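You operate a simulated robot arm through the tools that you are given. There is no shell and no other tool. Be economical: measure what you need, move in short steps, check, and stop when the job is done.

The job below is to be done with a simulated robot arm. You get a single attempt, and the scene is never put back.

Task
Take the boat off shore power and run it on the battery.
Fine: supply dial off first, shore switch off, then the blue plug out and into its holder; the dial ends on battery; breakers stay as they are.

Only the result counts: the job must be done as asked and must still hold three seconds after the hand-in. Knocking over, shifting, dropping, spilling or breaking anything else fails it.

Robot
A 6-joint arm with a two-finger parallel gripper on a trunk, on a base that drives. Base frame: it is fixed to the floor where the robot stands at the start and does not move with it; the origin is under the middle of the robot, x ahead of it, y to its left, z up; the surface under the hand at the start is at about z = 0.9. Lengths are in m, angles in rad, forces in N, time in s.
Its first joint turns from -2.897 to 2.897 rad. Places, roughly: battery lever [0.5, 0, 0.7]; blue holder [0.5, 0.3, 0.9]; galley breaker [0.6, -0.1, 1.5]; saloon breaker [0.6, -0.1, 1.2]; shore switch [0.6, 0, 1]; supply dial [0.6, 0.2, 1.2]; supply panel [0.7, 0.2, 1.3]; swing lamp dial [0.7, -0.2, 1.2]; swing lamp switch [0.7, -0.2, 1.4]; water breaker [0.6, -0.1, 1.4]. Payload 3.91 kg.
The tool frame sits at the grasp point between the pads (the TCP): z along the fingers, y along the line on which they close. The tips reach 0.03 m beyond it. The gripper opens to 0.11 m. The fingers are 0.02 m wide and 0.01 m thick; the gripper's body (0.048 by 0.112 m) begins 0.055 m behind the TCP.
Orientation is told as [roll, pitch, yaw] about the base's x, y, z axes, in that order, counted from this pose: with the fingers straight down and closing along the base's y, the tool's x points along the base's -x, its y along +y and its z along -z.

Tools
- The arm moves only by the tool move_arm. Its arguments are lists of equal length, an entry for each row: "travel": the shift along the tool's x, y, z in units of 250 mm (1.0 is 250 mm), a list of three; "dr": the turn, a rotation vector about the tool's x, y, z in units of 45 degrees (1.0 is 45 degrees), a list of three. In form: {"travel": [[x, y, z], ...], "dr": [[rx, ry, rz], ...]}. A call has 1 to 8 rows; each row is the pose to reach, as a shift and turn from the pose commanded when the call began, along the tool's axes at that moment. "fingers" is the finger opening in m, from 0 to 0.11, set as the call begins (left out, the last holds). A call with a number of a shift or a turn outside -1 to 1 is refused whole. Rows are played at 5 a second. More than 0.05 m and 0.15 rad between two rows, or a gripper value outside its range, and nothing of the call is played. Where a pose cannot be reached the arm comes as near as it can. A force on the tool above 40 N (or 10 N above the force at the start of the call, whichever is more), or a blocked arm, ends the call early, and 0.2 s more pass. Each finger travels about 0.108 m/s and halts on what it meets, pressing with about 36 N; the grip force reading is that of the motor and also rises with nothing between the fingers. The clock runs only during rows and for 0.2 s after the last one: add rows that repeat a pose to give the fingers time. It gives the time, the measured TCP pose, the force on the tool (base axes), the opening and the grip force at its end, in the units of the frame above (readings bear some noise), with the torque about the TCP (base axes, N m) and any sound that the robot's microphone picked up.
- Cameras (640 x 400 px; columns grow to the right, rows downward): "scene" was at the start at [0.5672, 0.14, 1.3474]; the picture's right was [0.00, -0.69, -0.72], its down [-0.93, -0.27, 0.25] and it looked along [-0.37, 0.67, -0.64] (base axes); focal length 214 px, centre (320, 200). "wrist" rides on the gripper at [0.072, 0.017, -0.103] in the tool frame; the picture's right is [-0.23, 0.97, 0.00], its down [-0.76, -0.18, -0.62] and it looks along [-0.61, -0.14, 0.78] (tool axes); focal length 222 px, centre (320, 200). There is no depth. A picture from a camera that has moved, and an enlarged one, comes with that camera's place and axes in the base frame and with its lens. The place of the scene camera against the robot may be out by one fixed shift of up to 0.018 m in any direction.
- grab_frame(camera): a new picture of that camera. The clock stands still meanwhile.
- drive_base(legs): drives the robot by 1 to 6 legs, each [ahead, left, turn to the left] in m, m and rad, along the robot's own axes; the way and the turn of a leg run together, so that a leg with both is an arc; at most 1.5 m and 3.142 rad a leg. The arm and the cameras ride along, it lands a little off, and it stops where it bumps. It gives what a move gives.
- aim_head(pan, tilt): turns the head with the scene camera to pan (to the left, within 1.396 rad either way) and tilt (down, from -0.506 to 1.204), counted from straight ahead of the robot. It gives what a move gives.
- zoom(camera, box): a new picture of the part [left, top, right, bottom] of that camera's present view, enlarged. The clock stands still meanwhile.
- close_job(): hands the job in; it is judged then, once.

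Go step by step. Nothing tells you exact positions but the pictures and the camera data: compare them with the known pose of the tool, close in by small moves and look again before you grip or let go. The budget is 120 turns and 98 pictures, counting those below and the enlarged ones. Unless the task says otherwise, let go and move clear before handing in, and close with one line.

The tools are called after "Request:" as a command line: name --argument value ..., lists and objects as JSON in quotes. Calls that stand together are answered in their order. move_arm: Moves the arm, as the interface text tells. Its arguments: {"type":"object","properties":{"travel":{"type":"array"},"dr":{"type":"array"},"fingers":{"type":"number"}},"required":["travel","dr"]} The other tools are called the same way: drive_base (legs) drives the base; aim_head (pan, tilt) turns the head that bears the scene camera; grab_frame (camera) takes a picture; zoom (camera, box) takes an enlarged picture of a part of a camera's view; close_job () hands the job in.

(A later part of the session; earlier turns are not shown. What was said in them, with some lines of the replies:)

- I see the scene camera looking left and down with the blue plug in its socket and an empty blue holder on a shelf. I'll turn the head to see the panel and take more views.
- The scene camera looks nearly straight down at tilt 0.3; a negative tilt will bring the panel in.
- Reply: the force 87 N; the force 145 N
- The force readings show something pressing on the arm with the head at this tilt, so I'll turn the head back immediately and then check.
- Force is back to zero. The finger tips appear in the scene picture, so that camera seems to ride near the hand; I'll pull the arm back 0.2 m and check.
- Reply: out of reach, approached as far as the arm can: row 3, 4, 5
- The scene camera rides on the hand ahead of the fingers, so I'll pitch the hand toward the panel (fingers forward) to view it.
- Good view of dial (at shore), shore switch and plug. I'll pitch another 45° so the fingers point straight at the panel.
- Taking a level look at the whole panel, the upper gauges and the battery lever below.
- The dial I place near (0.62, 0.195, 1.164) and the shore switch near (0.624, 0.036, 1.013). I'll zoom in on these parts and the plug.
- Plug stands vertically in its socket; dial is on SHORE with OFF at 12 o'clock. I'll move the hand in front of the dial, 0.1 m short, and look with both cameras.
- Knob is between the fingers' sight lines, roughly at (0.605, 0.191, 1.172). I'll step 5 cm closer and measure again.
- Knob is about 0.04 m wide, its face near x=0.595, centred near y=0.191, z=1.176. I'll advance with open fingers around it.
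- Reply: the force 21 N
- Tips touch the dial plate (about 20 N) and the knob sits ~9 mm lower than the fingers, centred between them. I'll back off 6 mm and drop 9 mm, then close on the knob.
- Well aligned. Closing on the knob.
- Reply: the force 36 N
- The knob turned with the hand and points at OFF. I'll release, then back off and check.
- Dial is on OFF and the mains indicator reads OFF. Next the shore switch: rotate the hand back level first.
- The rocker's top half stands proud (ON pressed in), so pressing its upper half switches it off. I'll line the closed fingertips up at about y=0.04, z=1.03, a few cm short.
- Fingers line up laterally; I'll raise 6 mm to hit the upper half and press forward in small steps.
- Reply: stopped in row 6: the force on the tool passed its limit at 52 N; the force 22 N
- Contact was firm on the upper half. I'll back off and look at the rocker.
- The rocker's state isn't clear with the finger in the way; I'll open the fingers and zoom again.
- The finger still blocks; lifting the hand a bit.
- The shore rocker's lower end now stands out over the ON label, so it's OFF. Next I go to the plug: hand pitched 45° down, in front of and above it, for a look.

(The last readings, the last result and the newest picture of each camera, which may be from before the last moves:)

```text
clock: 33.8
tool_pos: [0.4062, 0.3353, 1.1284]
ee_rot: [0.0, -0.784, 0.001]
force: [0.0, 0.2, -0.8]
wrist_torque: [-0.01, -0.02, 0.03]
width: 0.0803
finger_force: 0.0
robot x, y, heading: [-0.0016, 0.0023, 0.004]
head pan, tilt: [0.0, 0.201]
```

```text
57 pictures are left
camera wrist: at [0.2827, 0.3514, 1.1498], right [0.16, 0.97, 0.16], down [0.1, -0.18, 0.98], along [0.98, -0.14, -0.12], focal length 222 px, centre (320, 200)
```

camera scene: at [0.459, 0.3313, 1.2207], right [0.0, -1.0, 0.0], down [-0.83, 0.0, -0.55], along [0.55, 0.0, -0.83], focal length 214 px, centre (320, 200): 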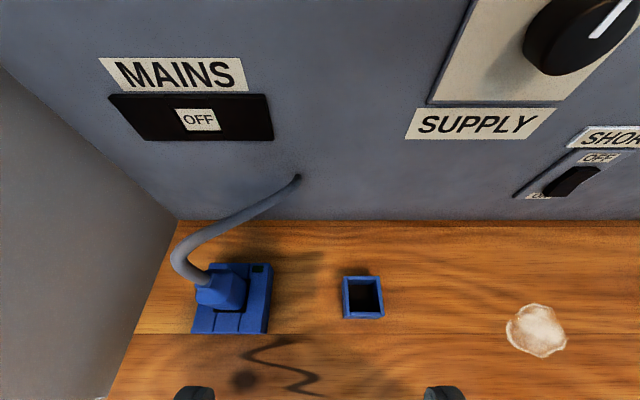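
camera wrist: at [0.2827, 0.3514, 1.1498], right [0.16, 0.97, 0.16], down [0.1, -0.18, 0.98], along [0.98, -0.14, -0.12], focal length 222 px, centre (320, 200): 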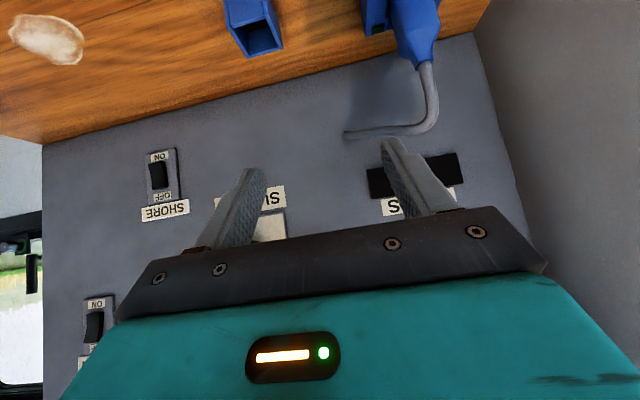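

Plug top (cord entry) computes to about (0.517, 0.451, 0.994). Zooming to see shapes and verify the shore rocker.

Request:
zoom --camera "scene" --box '[160, 220, 400, 370]'

Request:
zoom --camera "wrist" --box '[60, 140, 220, 350]'

```text
2.67 times, centred on (280, 295) of scene
camera zoom: at [0.459, 0.3313, 1.2207], right [0.0, -1.0, 0.0], down [-0.83, 0.0, -0.55], along [0.55, 0.0, -0.83], focal length 572 px, centre (427, -53)
```

zoom: 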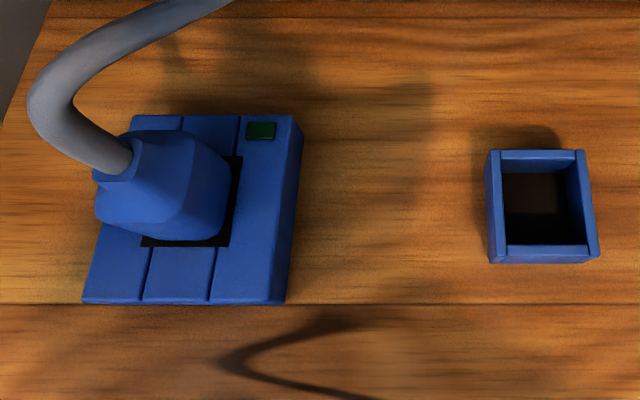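

```text
1.90 times, centred on (140, 245) of wrist
camera zoom: at [0.2827, 0.3514, 1.1498], right [0.16, 0.97, 0.16], down [0.1, -0.18, 0.98], along [0.98, -0.14, -0.12], focal length 423 px, centre (663, 114)
```

zoom: 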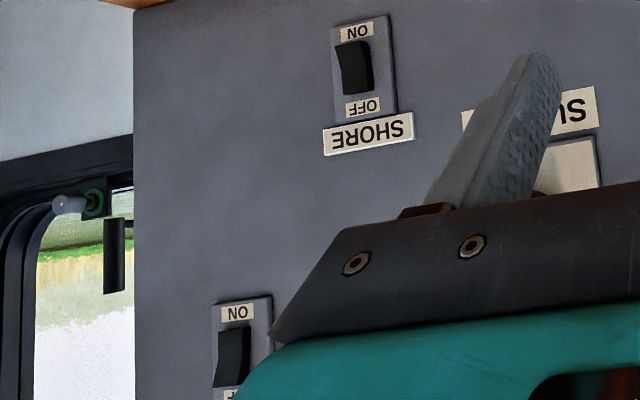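

The shore rocker's ON end protrudes, unlike the saloon one, so shore is OFF; the socket LED is dark too. I'll move to a standoff behind the plug along the 45° line.

Request:
move_arm --travel '[[0.04, 0.11, 0.1], [0.08, 0.22, 0.2], [0.12, 0.33, 0.29], [0.167, 0.447, 0.376], [0.167, 0.447, 0.376]]' --dr '[[0, 0, 0], [0, 0, 0], [0, 0, 0], [0, 0, 0], [0, 0, 0]]' --fingers 0.09

Request:
grab_frame --camera "scene"

Request:
grab_frame --camera "wrist"

```text
clock: 35.0
tool_pos: [0.4445, 0.4492, 1.0337]
ee_rot: [0.002, -0.787, -0.001]
force: [-0.6, 0.8, 0.1]
wrist_torque: [0.03, 0.02, 0.02]
width: 0.0899
finger_force: 0.0
robot x, y, heading: [0.002, -0.0021, 0.001]
head pan, tilt: [0.0, 0.201]
```

```text
54 pictures are left
camera scene: at [0.496, 0.4454, 1.1251], right [0.0, -1.0, 0.0], down [-0.83, 0.0, -0.55], along [0.55, 0.0, -0.83], focal length 214 px, centre (320, 200)
```

scene: 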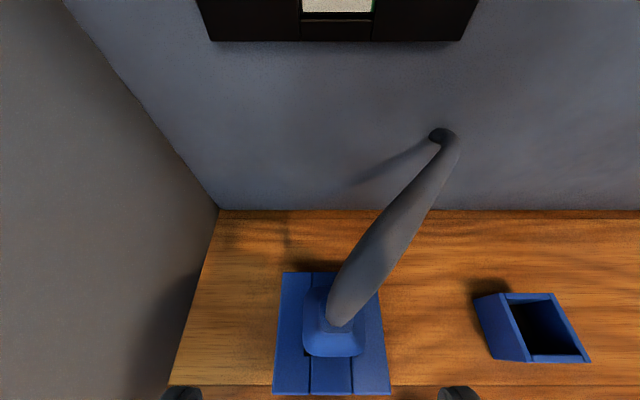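

```text
53 pictures are left
camera wrist: at [0.3197, 0.4654, 1.0542], right [0.16, 0.97, 0.16], down [0.1, -0.18, 0.98], along [0.98, -0.14, -0.12], focal length 222 px, centre (320, 200)
```

wrist: 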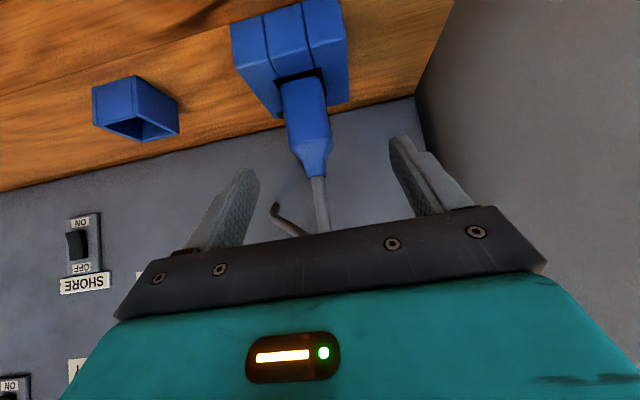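

Plug stands at about (0.50, 0.439), body z 0.92–0.985. I'll swing the head aside so it clears the cord, then slide in around the plug.

Request:
aim_head --pan -1.3 --tilt 0.2

Request:
move_arm --travel '[[0.02, -0.038, 0.08], [0.043, -0.038, 0.16], [0.043, -0.038, 0.25], [0.043, -0.038, 0.25]]' --dr '[[0, 0, 0], [0, 0, 0], [0, 0, 0], [0, 0, 0]]'

Request:
grab_frame --camera "wrist"

Request:
grab_frame --camera "scene"

```text
clock: 36.5
tool_pos: [0.4445, 0.4483, 1.0317]
ee_rot: [0.002, -0.785, 0.0]
force: [-0.2, 1.0, -0.6]
wrist_torque: [0.01, -0.02, 0.02]
width: 0.0899
finger_force: 0.1
robot x, y, heading: [-0.0017, 0.0011, 0.0]
head pan, tilt: [-1.3, 0.201]
```

```text
clock: 37.5
tool_pos: [0.479, 0.4379, 0.9822]
ee_rot: [0.0, -0.784, 0.0]
force: [-0.4, 0.2, 0.1]
wrist_torque: [-0.02, 0.01, 0.02]
width: 0.0901
finger_force: 0.1
robot x, y, heading: [-0.0011, 0.0033, -0.002]
head pan, tilt: [-1.3, 0.201]
```

```text
52 pictures are left
camera wrist: at [0.3551, 0.4548, 1.002], right [0.16, 0.97, 0.16], down [0.1, -0.18, 0.98], along [0.98, -0.14, -0.12], focal length 222 px, centre (320, 200)
```

wrist: 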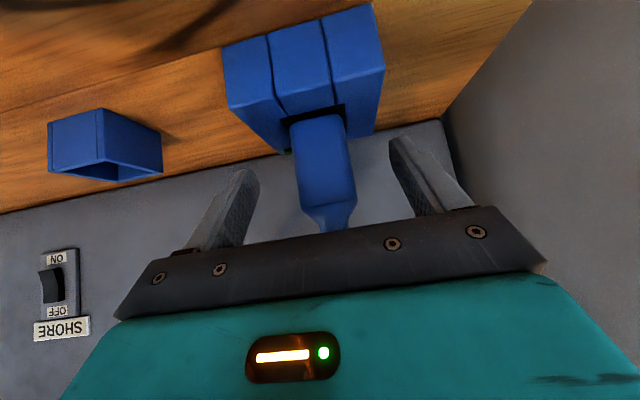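

```text
51 pictures are left
camera scene: at [0.4833, 0.3449, 1.1211], right [-0.68, -0.27, 0.68], down [-0.73, 0.19, -0.65], along [0.04, -0.94, -0.33], focal length 214 px, centre (320, 200)
```

scene: 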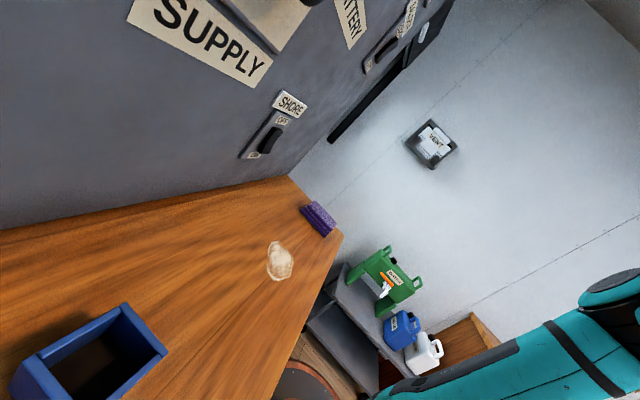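

Plug is centred between the fingers. Advancing the last 22 mm and closing.

Request:
move_arm --travel '[[0, 0, 0.04], [0, 0, 0.088], [0, 0, 0.088]]' --dr '[[0, 0, 0], [0, 0, 0], [0, 0, 0]]'

Request:
move_arm --travel '[[0, 0, 0], [0, 0, 0], [0, 0, 0], [0, 0, 0]]' --dr '[[0, 0, 0], [0, 0, 0], [0, 0, 0], [0, 0, 0]]' --fingers 0.02

Request:
grab_frame --camera "wrist"

```text
clock: 38.3
tool_pos: [0.4954, 0.4387, 0.9655]
ee_rot: [0.0, -0.785, 0.0]
force: [0.4, -0.1, 0.3]
wrist_torque: [0.01, 0.01, 0.02]
width: 0.0902
finger_force: 0.0
robot x, y, heading: [0.0021, -0.0002, -0.0]
head pan, tilt: [-1.3, 0.201]
```

```text
clock: 39.3
tool_pos: [0.495, 0.4392, 0.9659]
ee_rot: [-0.001, -0.786, 0.002]
force: [2.6, 19.1, 1.4]
wrist_torque: [0.57, -0.12, 0.05]
width: 0.0335
finger_force: 35.4
robot x, y, heading: [0.0031, 0.0036, -0.0]
head pan, tilt: [-1.3, 0.201]
```

```text
50 pictures are left
camera wrist: at [0.3701, 0.456, 0.9869], right [0.16, 0.97, 0.16], down [0.1, -0.18, 0.98], along [0.98, -0.14, -0.12], focal length 222 px, centre (320, 200)
```

wrist: 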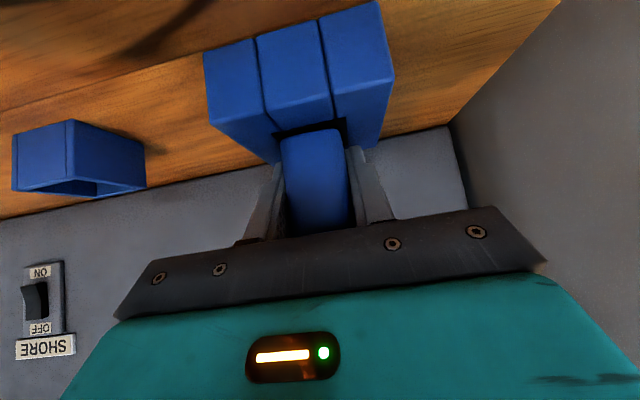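

Firm grip on the plug (33.5 mm). Pulling straight up in small steps.

Request:
move_arm --travel '[[-0.028, 0, -0.028], [-0.057, 0, -0.057], [-0.085, 0, -0.085], [-0.113, 0, -0.113], [-0.141, 0, -0.141], [-0.17, 0, -0.17], [-0.198, 0, -0.198], [-0.198, 0, -0.198]]' --dr '[[0, 0, 0], [0, 0, 0], [0, 0, 0], [0, 0, 0], [0, 0, 0], [0, 0, 0], [0, 0, 0], [0, 0, 0]]'

Request:
grab_frame --camera "wrist"

```text
clock: 41.1
tool_pos: [0.4946, 0.4374, 1.0352]
ee_rot: [0.0, -0.786, -0.001]
force: [0.7, -0.7, -1.2]
wrist_torque: [0.0, 0.02, 0.0]
width: 0.0336
finger_force: 35.7
robot x, y, heading: [-0.0021, -0.0019, 0.002]
head pan, tilt: [-1.3, 0.201]
```

```text
49 pictures are left
camera wrist: at [0.3701, 0.4549, 1.0567], right [0.16, 0.97, 0.16], down [0.1, -0.18, 0.98], along [0.98, -0.14, -0.12], focal length 222 px, centre (320, 200)
```

wrist: 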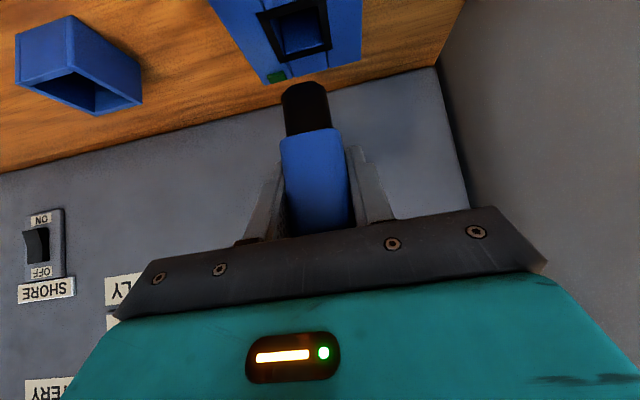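

The plug is out. I'll raise a further 4 cm and carry it over toward the holder (estimated centre y≈0.278).

Request:
move_arm --travel '[[-0.057, 0, -0.057], [-0.113, -0.05, -0.113], [-0.113, -0.17, -0.113], [-0.113, -0.29, -0.113], [-0.113, -0.41, -0.113], [-0.113, -0.53, -0.113], [-0.113, -0.636, -0.113], [-0.113, -0.636, -0.113]]' --dr '[[0, 0, 0], [0, 0, 0], [0, 0, 0], [0, 0, 0], [0, 0, 0], [0, 0, 0], [0, 0, 0], [0, 0, 0]]'

Request:
grab_frame --camera "wrist"

Request:
aim_head --pan -1.1 --tilt 1.1

Request:
grab_frame --camera "scene"

```text
clock: 42.9
tool_pos: [0.4961, 0.2779, 1.0744]
ee_rot: [-0.001, -0.785, 0.001]
force: [0.4, 0.6, -0.6]
wrist_torque: [0.01, -0.01, 0.0]
width: 0.0336
finger_force: 36.4
robot x, y, heading: [0.001, 0.0006, -0.001]
head pan, tilt: [-1.3, 0.201]
```

```text
48 pictures are left
camera wrist: at [0.3704, 0.2947, 1.0961], right [0.16, 0.97, 0.16], down [0.1, -0.18, 0.98], along [0.98, -0.14, -0.12], focal length 222 px, centre (320, 200)
```

wrist: 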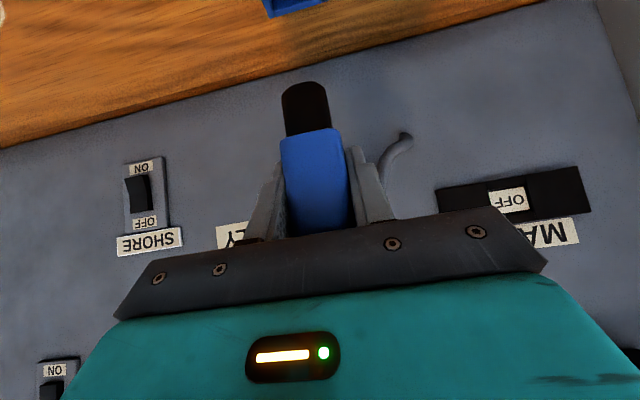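

```text
clock: 44.1
tool_pos: [0.4953, 0.2769, 1.0745]
ee_rot: [0.001, -0.786, -0.001]
force: [0.4, 0.3, -1.0]
wrist_torque: [0.04, 0.01, 0.01]
width: 0.0335
finger_force: 36.2
robot x, y, heading: [-0.0022, 0.0008, -0.003]
head pan, tilt: [-1.1, 1.1]
```

```text
47 pictures are left
camera scene: at [0.448, 0.2186, 1.1593], right [-0.63, -0.45, 0.63], down [-0.61, 0.79, -0.04], along [-0.48, -0.41, -0.78], focal length 214 px, centre (320, 200)
```

scene: 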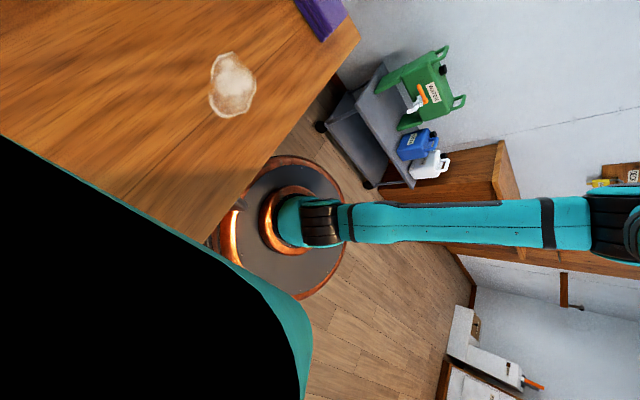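

The wrist view shows the plug hanging vertical with its black insert, bottom ≈6.8 cm below the TCP. I'll lower 3 cm so the holder comes into the wrist picture.

Request:
move_arm --travel '[[0.04, 0, 0.04], [0.08, 0, 0.08], [0.08, 0, 0.08]]' --dr '[[0, 0, 0], [0, 0, 0], [0, 0, 0]]'

Request:
grab_frame --camera "wrist"

Request:
zoom --camera "wrist" --box '[220, 0, 400, 120]'

```text
clock: 44.9
tool_pos: [0.496, 0.2783, 1.0467]
ee_rot: [0.001, -0.787, 0.002]
force: [0.1, -0.4, -0.1]
wrist_torque: [0.0, 0.0, 0.01]
width: 0.0334
finger_force: 35.8
robot x, y, heading: [0.0028, 0.0008, -0.005]
head pan, tilt: [-1.1, 1.1]
```

```text
46 pictures are left
camera wrist: at [0.3711, 0.295, 1.0673], right [0.16, 0.97, 0.16], down [0.1, -0.18, 0.98], along [0.98, -0.14, -0.12], focal length 222 px, centre (320, 200)
```

wrist: 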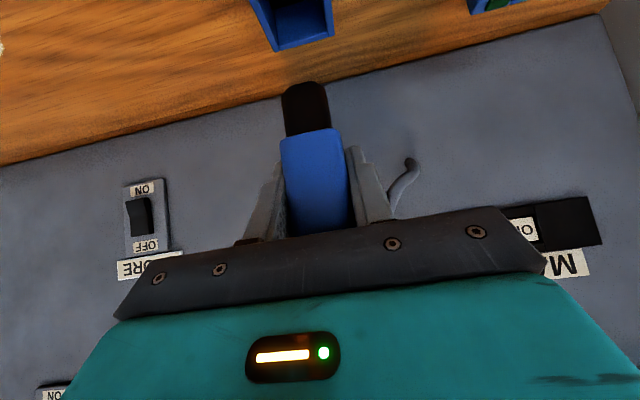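

```text
3.33 times, centred on (310, 60) of wrist
camera zoom: at [0.3711, 0.295, 1.0673], right [0.16, 0.97, 0.16], down [0.1, -0.18, 0.98], along [0.98, -0.14, -0.12], focal length 740 px, centre (353, 667)
```

zoom: 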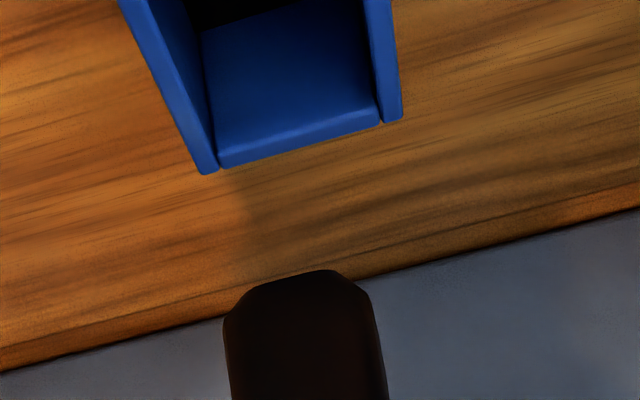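

Holder centre works out at y≈0.282. I'll shift 4 mm left and lower 2.2 cm, to just above the rim, then compare.

Request:
move_arm --travel '[[0, 0.016, 0], [0.03, 0.016, 0.03], [0.062, 0.016, 0.062], [0.062, 0.016, 0.062]]' --dr '[[0, 0, 0], [0, 0, 0], [0, 0, 0], [0, 0, 0]]'

Request:
grab_frame --camera "wrist"

Request:
zoom --camera "wrist" --box '[220, 0, 400, 120]'

```text
clock: 45.9
tool_pos: [0.4946, 0.2837, 1.0252]
ee_rot: [0.0, -0.786, 0.0]
force: [-1.0, 0.0, -0.5]
wrist_torque: [0.01, -0.05, 0.01]
width: 0.0335
finger_force: 35.9
robot x, y, heading: [0.0001, -0.0028, -0.003]
head pan, tilt: [-1.1, 1.1]
```

```text
44 pictures are left
camera wrist: at [0.3704, 0.3004, 1.0461], right [0.16, 0.97, 0.16], down [0.1, -0.18, 0.98], along [0.98, -0.14, -0.12], focal length 222 px, centre (320, 200)
```

wrist: 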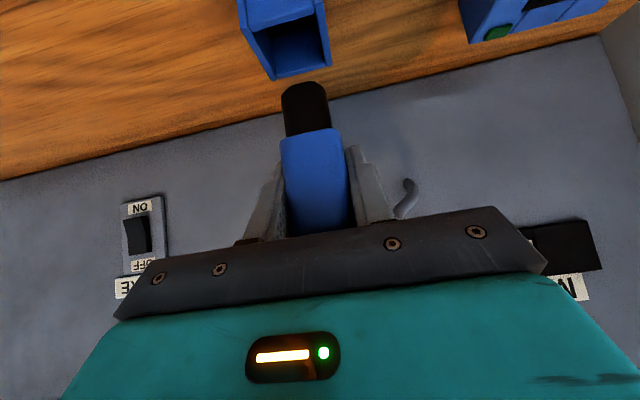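

```text
3.33 times, centred on (310, 60) of wrist
camera zoom: at [0.3704, 0.3004, 1.0461], right [0.16, 0.97, 0.16], down [0.1, -0.18, 0.98], along [0.98, -0.14, -0.12], focal length 740 px, centre (353, 667)
```

zoom: 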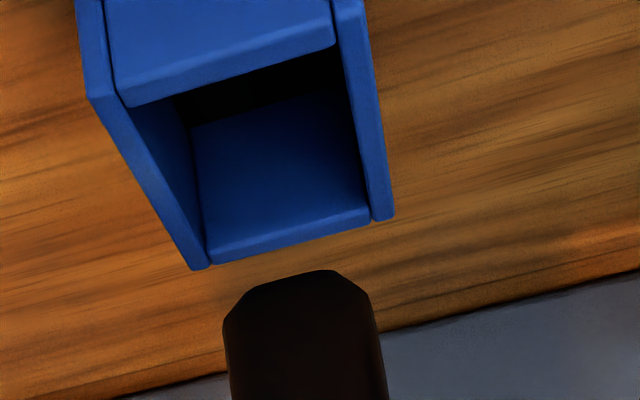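

Rim is at z≈0.935, holder spanning x 0.471–0.516, y 0.260–0.304, so centre (0.494, 0.282) — the plug is nearly exactly above. Shift 1.5 mm and lower in steps.

Request:
move_arm --travel '[[0, -0.007, 0], [0.028, -0.007, 0.028], [0.057, -0.007, 0.057], [0.085, -0.007, 0.085], [0.085, -0.007, 0.085]]' --dr '[[0, 0, 0], [0, 0, 0], [0, 0, 0], [0, 0, 0], [0, 0, 0]]'

Request:
zoom --camera "wrist" --box '[210, 30, 420, 180]'

```text
clock: 47.1
tool_pos: [0.4944, 0.2825, 0.9945]
ee_rot: [-0.001, -0.785, 0.0]
force: [-0.3, 0.0, 0.1]
wrist_torque: [-0.01, 0.02, -0.01]
width: 0.0333
finger_force: 36.2
robot x, y, heading: [0.0, -0.0003, 0.0]
head pan, tilt: [-1.1, 1.1]
```

```text
2.67 times, centred on (315, 105) of wrist
camera zoom: at [0.3701, 0.2988, 1.0164], right [0.16, 0.97, 0.16], down [0.1, -0.18, 0.98], along [0.98, -0.14, -0.12], focal length 592 px, centre (333, 453)
```

zoom: 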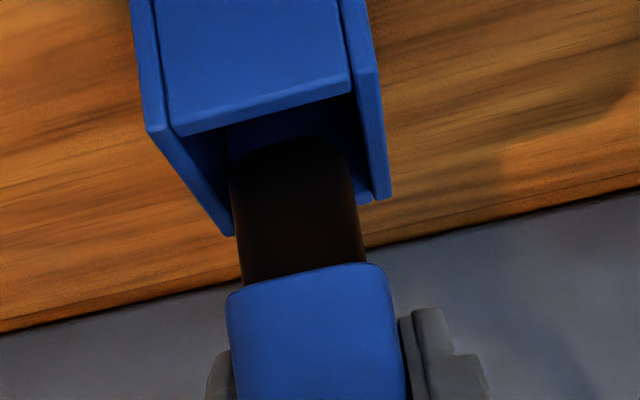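

The insert is entering the holder cleanly with no contact force. Lowering further.

Request:
move_arm --travel '[[0.02, 0, 0.02], [0.04, 0, 0.04], [0.057, 0, 0.057], [0.068, 0, 0.068], [0.076, 0, 0.076], [0.076, 0, 0.076]]' --dr '[[0, 0, 0], [0, 0, 0], [0, 0, 0], [0, 0, 0], [0, 0, 0], [0, 0, 0]]'

Request:
zoom --camera "wrist" --box '[210, 60, 420, 210]'

```text
clock: 48.5
tool_pos: [0.4955, 0.2827, 0.9671]
ee_rot: [0.0, -0.787, 0.0]
force: [-0.5, 0.4, -1.7]
wrist_torque: [-0.01, 0.02, -0.01]
width: 0.0337
finger_force: 36.0
robot x, y, heading: [0.0018, 0.0004, 0.004]
head pan, tilt: [-1.1, 1.1]
```

```text
2.67 times, centred on (315, 135) of wrist
camera zoom: at [0.37, 0.2987, 0.9892], right [0.16, 0.97, 0.16], down [0.1, -0.18, 0.98], along [0.98, -0.14, -0.12], focal length 592 px, centre (333, 373)
```

zoom: 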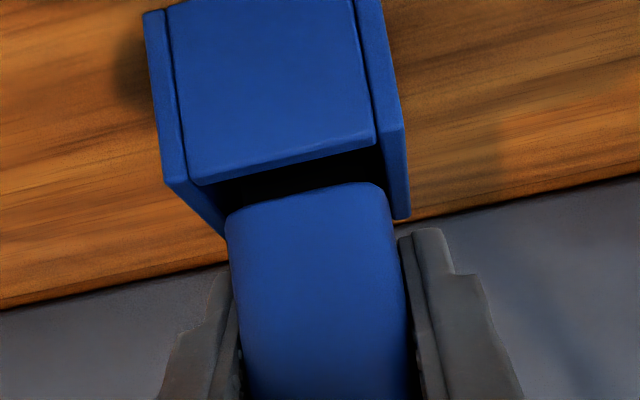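

Body is at the rim. Lowering a few millimetres more to feel for seating.

Request:
move_arm --travel '[[0.006, 0, 0.006], [0.011, 0, 0.011], [0.017, 0, 0.017], [0.017, 0, 0.017]]' --dr '[[0, 0, 0], [0, 0, 0], [0, 0, 0], [0, 0, 0]]'

Request:
zoom --camera "wrist" --box '[210, 60, 420, 210]'

```text
clock: 49.5
tool_pos: [0.4944, 0.2818, 0.9643]
ee_rot: [0.004, -0.79, -0.001]
force: [2.0, 7.0, 39.0]
wrist_torque: [-0.57, -0.54, -0.24]
width: 0.0334
finger_force: 35.5
robot x, y, heading: [0.0, -0.0001, 0.001]
head pan, tilt: [-1.1, 1.1]
```

```text
2.67 times, centred on (315, 135) of wrist
camera zoom: at [0.3698, 0.298, 0.9853], right [0.16, 0.97, 0.16], down [0.09, -0.18, 0.98], along [0.98, -0.14, -0.12], focal length 592 px, centre (333, 373)
```

zoom: 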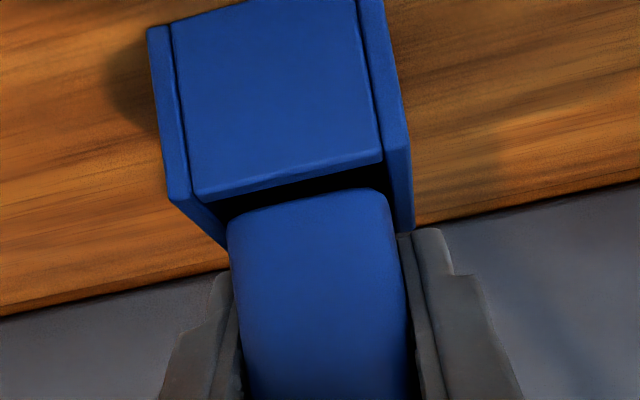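

Upward force of 39 N at the same height the plug had in its socket: it has bottomed. I'll ease up 1.5 mm and open the fingers.

Request:
move_arm --travel '[[-0.006, 0, -0.006], [-0.006, 0, -0.006]]' --dr '[[0, 0, 0], [0, 0, 0]]'

Request:
move_arm --travel '[[0, 0, 0], [0, 0, 0], [0, 0, 0]]' --dr '[[0, 0, 0], [0, 0, 0], [0, 0, 0]]' --fingers 0.08

Request:
zoom --camera "wrist" --box '[210, 60, 420, 210]'

```text
clock: 50.1
tool_pos: [0.4938, 0.2818, 0.9647]
ee_rot: [0.0, -0.786, 0.0]
force: [-3.8, 7.9, 24.3]
wrist_torque: [0.11, -0.25, 0.33]
width: 0.0334
finger_force: 36.1
robot x, y, heading: [-0.0016, 0.0005, -0.005]
head pan, tilt: [-1.1, 1.1]
```

```text
clock: 50.9
tool_pos: [0.4955, 0.2797, 0.9638]
ee_rot: [-0.001, -0.784, 0.0]
force: [1.0, 1.0, 0.8]
wrist_torque: [-0.01, -0.02, 0.01]
width: 0.0799
finger_force: 0.1
robot x, y, heading: [-0.0011, 0.0011, -0.005]
head pan, tilt: [-1.1, 1.1]
```

```text
2.67 times, centred on (315, 135) of wrist
camera zoom: at [0.3708, 0.2977, 0.9855], right [0.16, 0.97, 0.16], down [0.1, -0.18, 0.98], along [0.98, -0.14, -0.12], focal length 592 px, centre (333, 373)
```

zoom: 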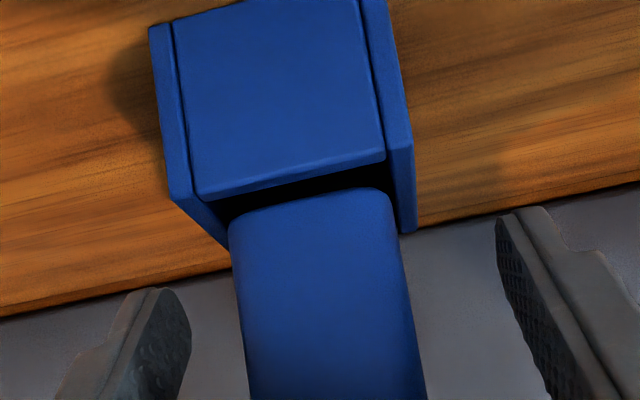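

The plug stays in the holder, standing square. Backing out along the finger axis and viewing.

Request:
move_arm --travel '[[0, 0, -0.1], [0, 0, -0.2], [0, 0, -0.3], [0, 0, -0.45], [0, 0, -0.45]]' --dr '[[0, 0, 0], [0, 0, 0], [0, 0, 0], [0, 0, 0], [0, 0, 0]]'

Request:
aim_head --pan 0.0 --tilt 0.4

Request:
grab_frame --camera "scene"

Request:
grab_frame --camera "wrist"

```text
clock: 52.1
tool_pos: [0.4149, 0.2785, 1.043]
ee_rot: [-0.001, -0.785, 0.0]
force: [0.3, 0.8, -0.9]
wrist_torque: [0.01, 0.0, 0.0]
width: 0.0801
finger_force: 0.0
robot x, y, heading: [-0.0034, 0.0021, 0.001]
head pan, tilt: [-1.1, 1.1]
```

```text
clock: 53.4
tool_pos: [0.4143, 0.2792, 1.0429]
ee_rot: [0.0, -0.786, -0.001]
force: [-0.2, -0.4, 0.3]
wrist_torque: [0.02, 0.02, -0.01]
width: 0.0799
finger_force: 0.1
robot x, y, heading: [-0.0012, -0.0006, 0.003]
head pan, tilt: [0.0, 0.4]
```

```text
38 pictures are left
camera scene: at [0.4528, 0.2756, 1.1226], right [0.0, -1.0, 0.0], down [-0.93, 0.0, -0.38], along [0.38, 0.0, -0.93], focal length 214 px, centre (320, 200)
```

scene: 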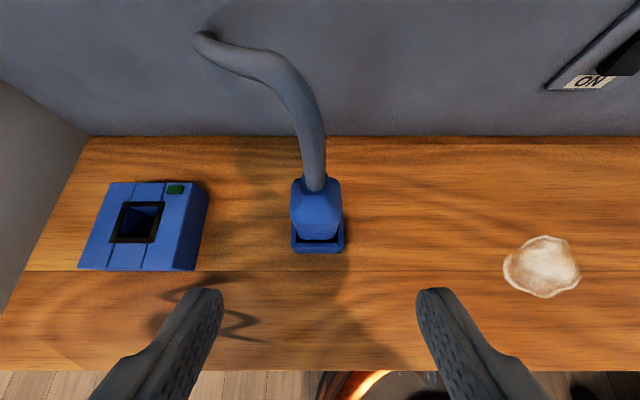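

```text
37 pictures are left
camera wrist: at [0.29, 0.2957, 1.0645], right [0.16, 0.97, 0.16], down [0.1, -0.18, 0.98], along [0.98, -0.14, -0.12], focal length 222 px, centre (320, 200)
```

wrist: 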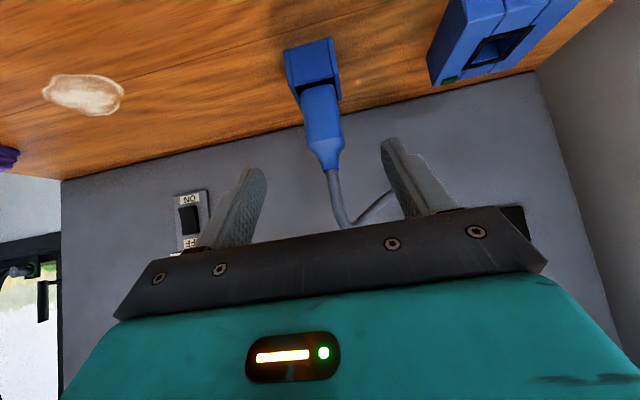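

The plug sits in the holder. Before turning the dial to battery I want to check the battery lever on the counter front; moving the hand back for a look.

Request:
move_arm --travel '[[0, 0, -0.15], [0.08, -0.1, -0.3], [0.18, -0.22, -0.342], [0.28, -0.34, -0.342], [0.38, -0.46, -0.342], [0.48, -0.58, -0.342], [0.585, -0.72, -0.342], [0.585, -0.72, -0.342]]' --dr '[[0, 0, 0], [0, 0, 0], [0, 0, 0], [0, 0, 0], [0, 0, 0], [0, 0, 0], [0, 0, 0], [0, 0, 0]]'

Request:
grab_frame --camera "scene"

Request:
grab_frame --camera "wrist"

```text
clock: 55.2
tool_pos: [0.2513, 0.1029, 1.0002]
ee_rot: [0.001, -0.787, 0.001]
force: [-0.3, 0.1, 0.1]
wrist_torque: [-0.03, -0.02, -0.02]
width: 0.08
finger_force: 0.1
robot x, y, heading: [0.0007, -0.0017, -0.003]
head pan, tilt: [0.0, 0.4]
```

```text
36 pictures are left
camera scene: at [0.2892, 0.0993, 1.0795], right [0.0, -1.0, 0.0], down [-0.93, 0.0, -0.38], along [0.38, 0.0, -0.93], focal length 214 px, centre (320, 200)
```

scene: 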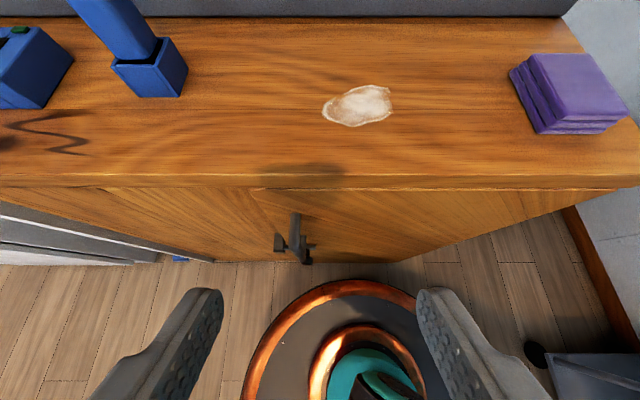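

```text
35 pictures are left
camera wrist: at [0.1263, 0.1192, 1.0214], right [0.16, 0.97, 0.16], down [0.1, -0.18, 0.98], along [0.98, -0.14, -0.12], focal length 222 px, centre (320, 200)
```

wrist: 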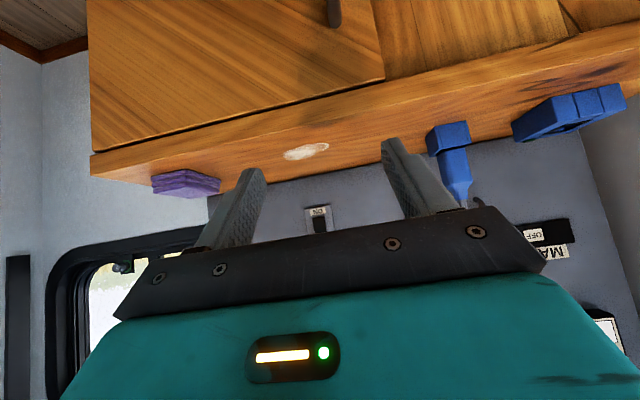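

Request:
zoom --camera "scene" --box '[180, 170, 420, 300]'

```text
2.67 times, centred on (300, 235) of scene
camera zoom: at [0.2892, 0.0993, 1.0795], right [0.0, -1.0, 0.0], down [-0.93, 0.0, -0.38], along [0.38, 0.0, -0.93], focal length 572 px, centre (373, 107)
```

zoom: 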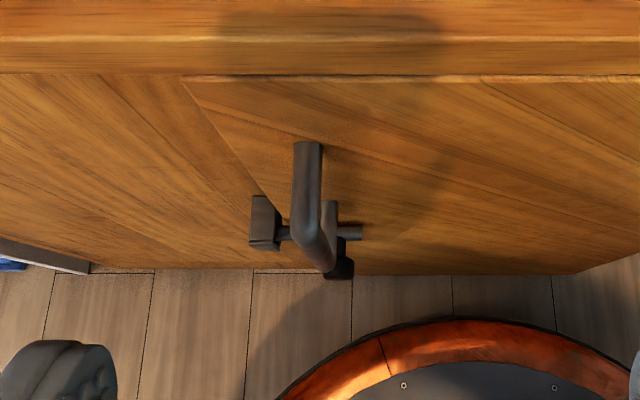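

That looks like the latch of a locker door below the counter; I'll leave it unless the battery lamp stays dark. Back to the dial: raise, level the hand, and stand off in front of it.

Request:
move_arm --travel '[[-0.12, 0.05, -0.03], [-0.24, 0.11, -0.06], [-0.36, 0.17, -0.1], [-0.48, 0.23, -0.13], [-0.6, 0.29, -0.16], [-0.7, 0.348, -0.192], [-0.758, 0.348, -0.192], [-0.758, 0.348, -0.192]]' --dr '[[0, -0.14, 0], [0, -0.28, 0], [0, -0.42, 0], [0, -0.56, 0], [0, -0.7, 0], [0, -0.84, 0], [0, -1, 0], [0, -1, 0]]'

Request:
move_arm --travel '[[0, 0, 0.15], [0, 0, 0.3], [0, 0, 0.53], [0, 0, 0.53]]' --dr '[[0, 0, 0], [0, 0, 0], [0, 0, 0], [0, 0, 0]]'

Request:
grab_frame --camera "scene"

```text
clock: 57.0
tool_pos: [0.3518, 0.1884, 1.1679]
ee_rot: [2.478, -1.57, -2.475]
force: [-0.2, 0.2, 0.4]
wrist_torque: [0.03, -0.03, -0.02]
width: 0.0801
finger_force: 0.2
robot x, y, heading: [-0.0004, -0.0003, 0.002]
head pan, tilt: [0.0, 0.4]
```

```text
refused: row 3 steps farther than a row can; nothing moved
```

```text
33 pictures are left
camera scene: at [0.3269, 0.1853, 1.2426], right [0.0, -1.0, 0.0], down [-0.39, 0.0, -0.92], along [0.92, 0.0, -0.39], focal length 214 px, centre (320, 200)
```

scene: 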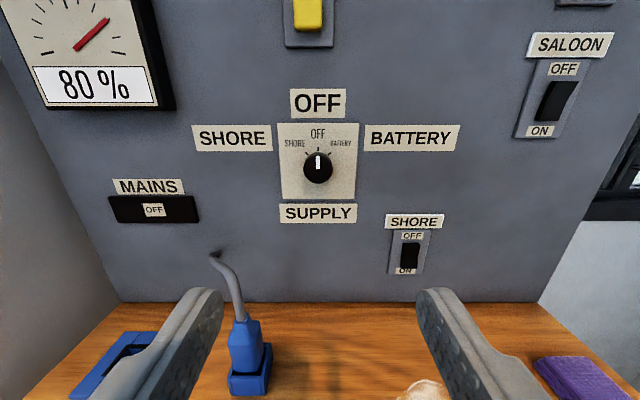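

All as expected: dial OFF, shore OFF. Advancing to the knob, y aligned to 0.190.

Request:
move_arm --travel '[[0, 0.006, 0.18], [0, 0.006, 0.36], [0, 0.006, 0.54], [0, 0.006, 0.7], [0, 0.006, 0.8], [0, 0.006, 0.884], [0, 0.006, 0.884]]' --dr '[[0, 0, 0], [0, 0, 0], [0, 0, 0], [0, 0, 0], [0, 0, 0], [0, 0, 0], [0, 0, 0]]'

Request:
grab_frame --camera "scene"

```text
clock: 58.6
tool_pos: [0.5716, 0.1886, 1.1691]
ee_rot: [1.142, -1.572, -1.143]
force: [0.1, -0.4, 0.3]
wrist_torque: [-0.01, 0.0, -0.01]
width: 0.08
finger_force: 0.1
robot x, y, heading: [0.0013, -0.0017, 0.0]
head pan, tilt: [0.0, 0.4]
```

```text
32 pictures are left
camera scene: at [0.5474, 0.1868, 1.243], right [0.0, -1.0, 0.0], down [-0.39, 0.0, -0.92], along [0.92, 0.0, -0.39], focal length 214 px, centre (320, 200)
```

scene: 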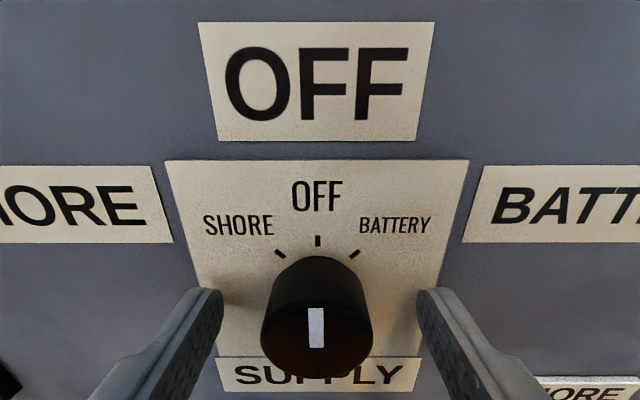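

Same alignment as before. Grip and turn 45° clockwise to BATTERY.

Request:
move_arm --travel '[[0, 0, 0], [0, 0, 0], [0, 0, 0], [0, 0, 0]]' --dr '[[0, 0, 0], [0, 0, 0], [0, 0, 0], [0, 0, 0]]' --fingers 0.02

Request:
move_arm --travel '[[0, 0, 0], [0, 0, 0], [0, 0, 0], [0, 0, 0], [0, 0, 0], [0, 0, 0], [0, 0, 0]]' --dr '[[0, 0, 0.16], [0, 0, 0.32], [0, 0, 0.48], [0, 0, 0.64], [0, 0, 0.8], [0, 0, 0.96], [0, 0, 1.0]]'

Request:
move_arm --travel '[[0, 0, 0], [0, 0, 0], [0, 0, -0.1], [0, 0, -0.2], [0, 0, -0.36], [0, 0, -0.36]]' --dr '[[0, 0, 0], [0, 0, 0], [0, 0, 0], [0, 0, 0], [0, 0, 0], [0, 0, 0]]' --fingers 0.08

Request:
grab_frame --camera "scene"

```text
clock: 59.6
tool_pos: [0.5714, 0.1904, 1.1681]
ee_rot: [-0.004, -1.569, 0.005]
force: [3.4, 11.6, 2.8]
wrist_torque: [-0.05, 0.04, -0.18]
width: 0.0374
finger_force: 45.1
robot x, y, heading: [-0.0011, -0.0016, 0.003]
head pan, tilt: [0.0, 0.4]
```

```text
clock: 61.2
tool_pos: [0.5727, 0.1929, 1.168]
ee_rot: [1.571, -0.784, -1.57]
force: [-8.4, 33.9, 10.7]
wrist_torque: [-0.02, 0.25, 0.74]
width: 0.0381
finger_force: 45.0
robot x, y, heading: [-0.0019, 0.0033, -0.005]
head pan, tilt: [0.0, 0.4]
```

```text
clock: 62.6
tool_pos: [0.4825, 0.1925, 1.169]
ee_rot: [1.569, -0.785, -1.572]
force: [0.2, 0.3, 0.2]
wrist_torque: [0.01, 0.01, 0.01]
width: 0.0797
finger_force: 0.1
robot x, y, heading: [-0.0038, 0.0041, -0.0]
head pan, tilt: [0.0, 0.4]
```

```text
31 pictures are left
camera scene: at [0.4574, 0.1376, 1.2218], right [0.0, -0.71, -0.71], down [-0.39, 0.65, -0.65], along [0.92, 0.28, -0.28], focal length 214 px, centre (320, 200)
```

scene: 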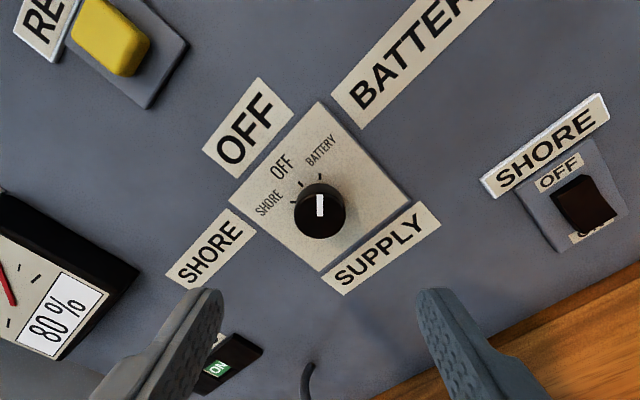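

Dial points at BATTERY and MAINS is ON again. I'll rotate back, retreat, and check the lamps and breakers.

Request:
move_arm --travel '[[0, 0, -0.1], [0, 0, -0.2], [0, 0, -0.3], [0, 0, -0.4], [0, 0, -0.4], [0, 0, -0.4], [0, 0, -0.4]]' --dr '[[0, 0, -0.16], [0, 0, -0.32], [0, 0, -0.48], [0, 0, -0.64], [0, 0, -0.8], [0, 0, -0.96], [0, 0, -1.0]]'

Request:
grab_frame --camera "scene"

Request:
aim_head --pan 0.0 --tilt -0.4

Request:
grab_frame --camera "scene"

```text
clock: 64.2
tool_pos: [0.3839, 0.1914, 1.1686]
ee_rot: [-1.004, -1.571, 1.003]
force: [0.7, 0.6, -0.8]
wrist_torque: [0.0, -0.01, 0.0]
width: 0.0799
finger_force: 0.1
robot x, y, heading: [-0.0021, 0.0004, -0.0]
head pan, tilt: [0.0, 0.4]
```

```text
30 pictures are left
camera scene: at [0.3582, 0.1876, 1.2434], right [0.0, -1.0, 0.0], down [-0.39, 0.0, -0.92], along [0.92, 0.0, -0.39], focal length 214 px, centre (320, 200)
```

scene: 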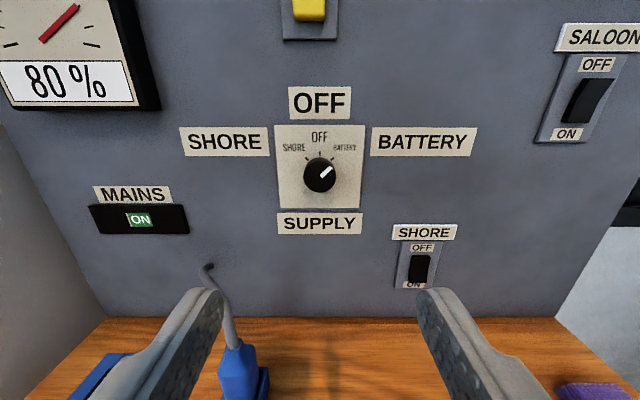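

```text
clock: 65.3
tool_pos: [0.3825, 0.1908, 1.169]
ee_rot: [1.101, -1.568, -1.099]
force: [-0.4, 0.2, -0.1]
wrist_torque: [0.01, 0.0, -0.01]
width: 0.0799
finger_force: 0.0
robot x, y, heading: [0.0024, -0.0006, 0.001]
head pan, tilt: [0.0, -0.4]
```

```text
29 pictures are left
camera scene: at [0.3389, 0.1874, 1.3134], right [0.0, -1.0, 0.0], down [0.39, 0.0, -0.92], along [0.92, 0.0, 0.39], focal length 214 px, centre (320, 200)
```

scene: 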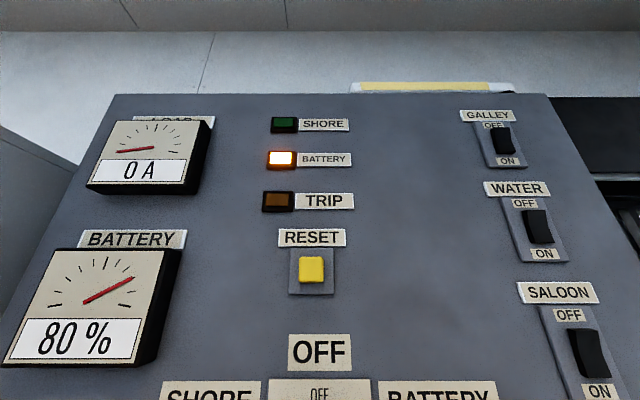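

The BATTERY lamp is lit, SHORE and TRIP are dark, and the breakers haven't moved. The plug stands in its holder and the arm is clear, so I'm handing in.

Request:
close_job

```text
The job is handed in.
```

The boat is off shore power and running on the battery. I turned the dial to off, switched shore off, moved the blue plug to its holder, then set the dial to battery; the breakers were not touched.
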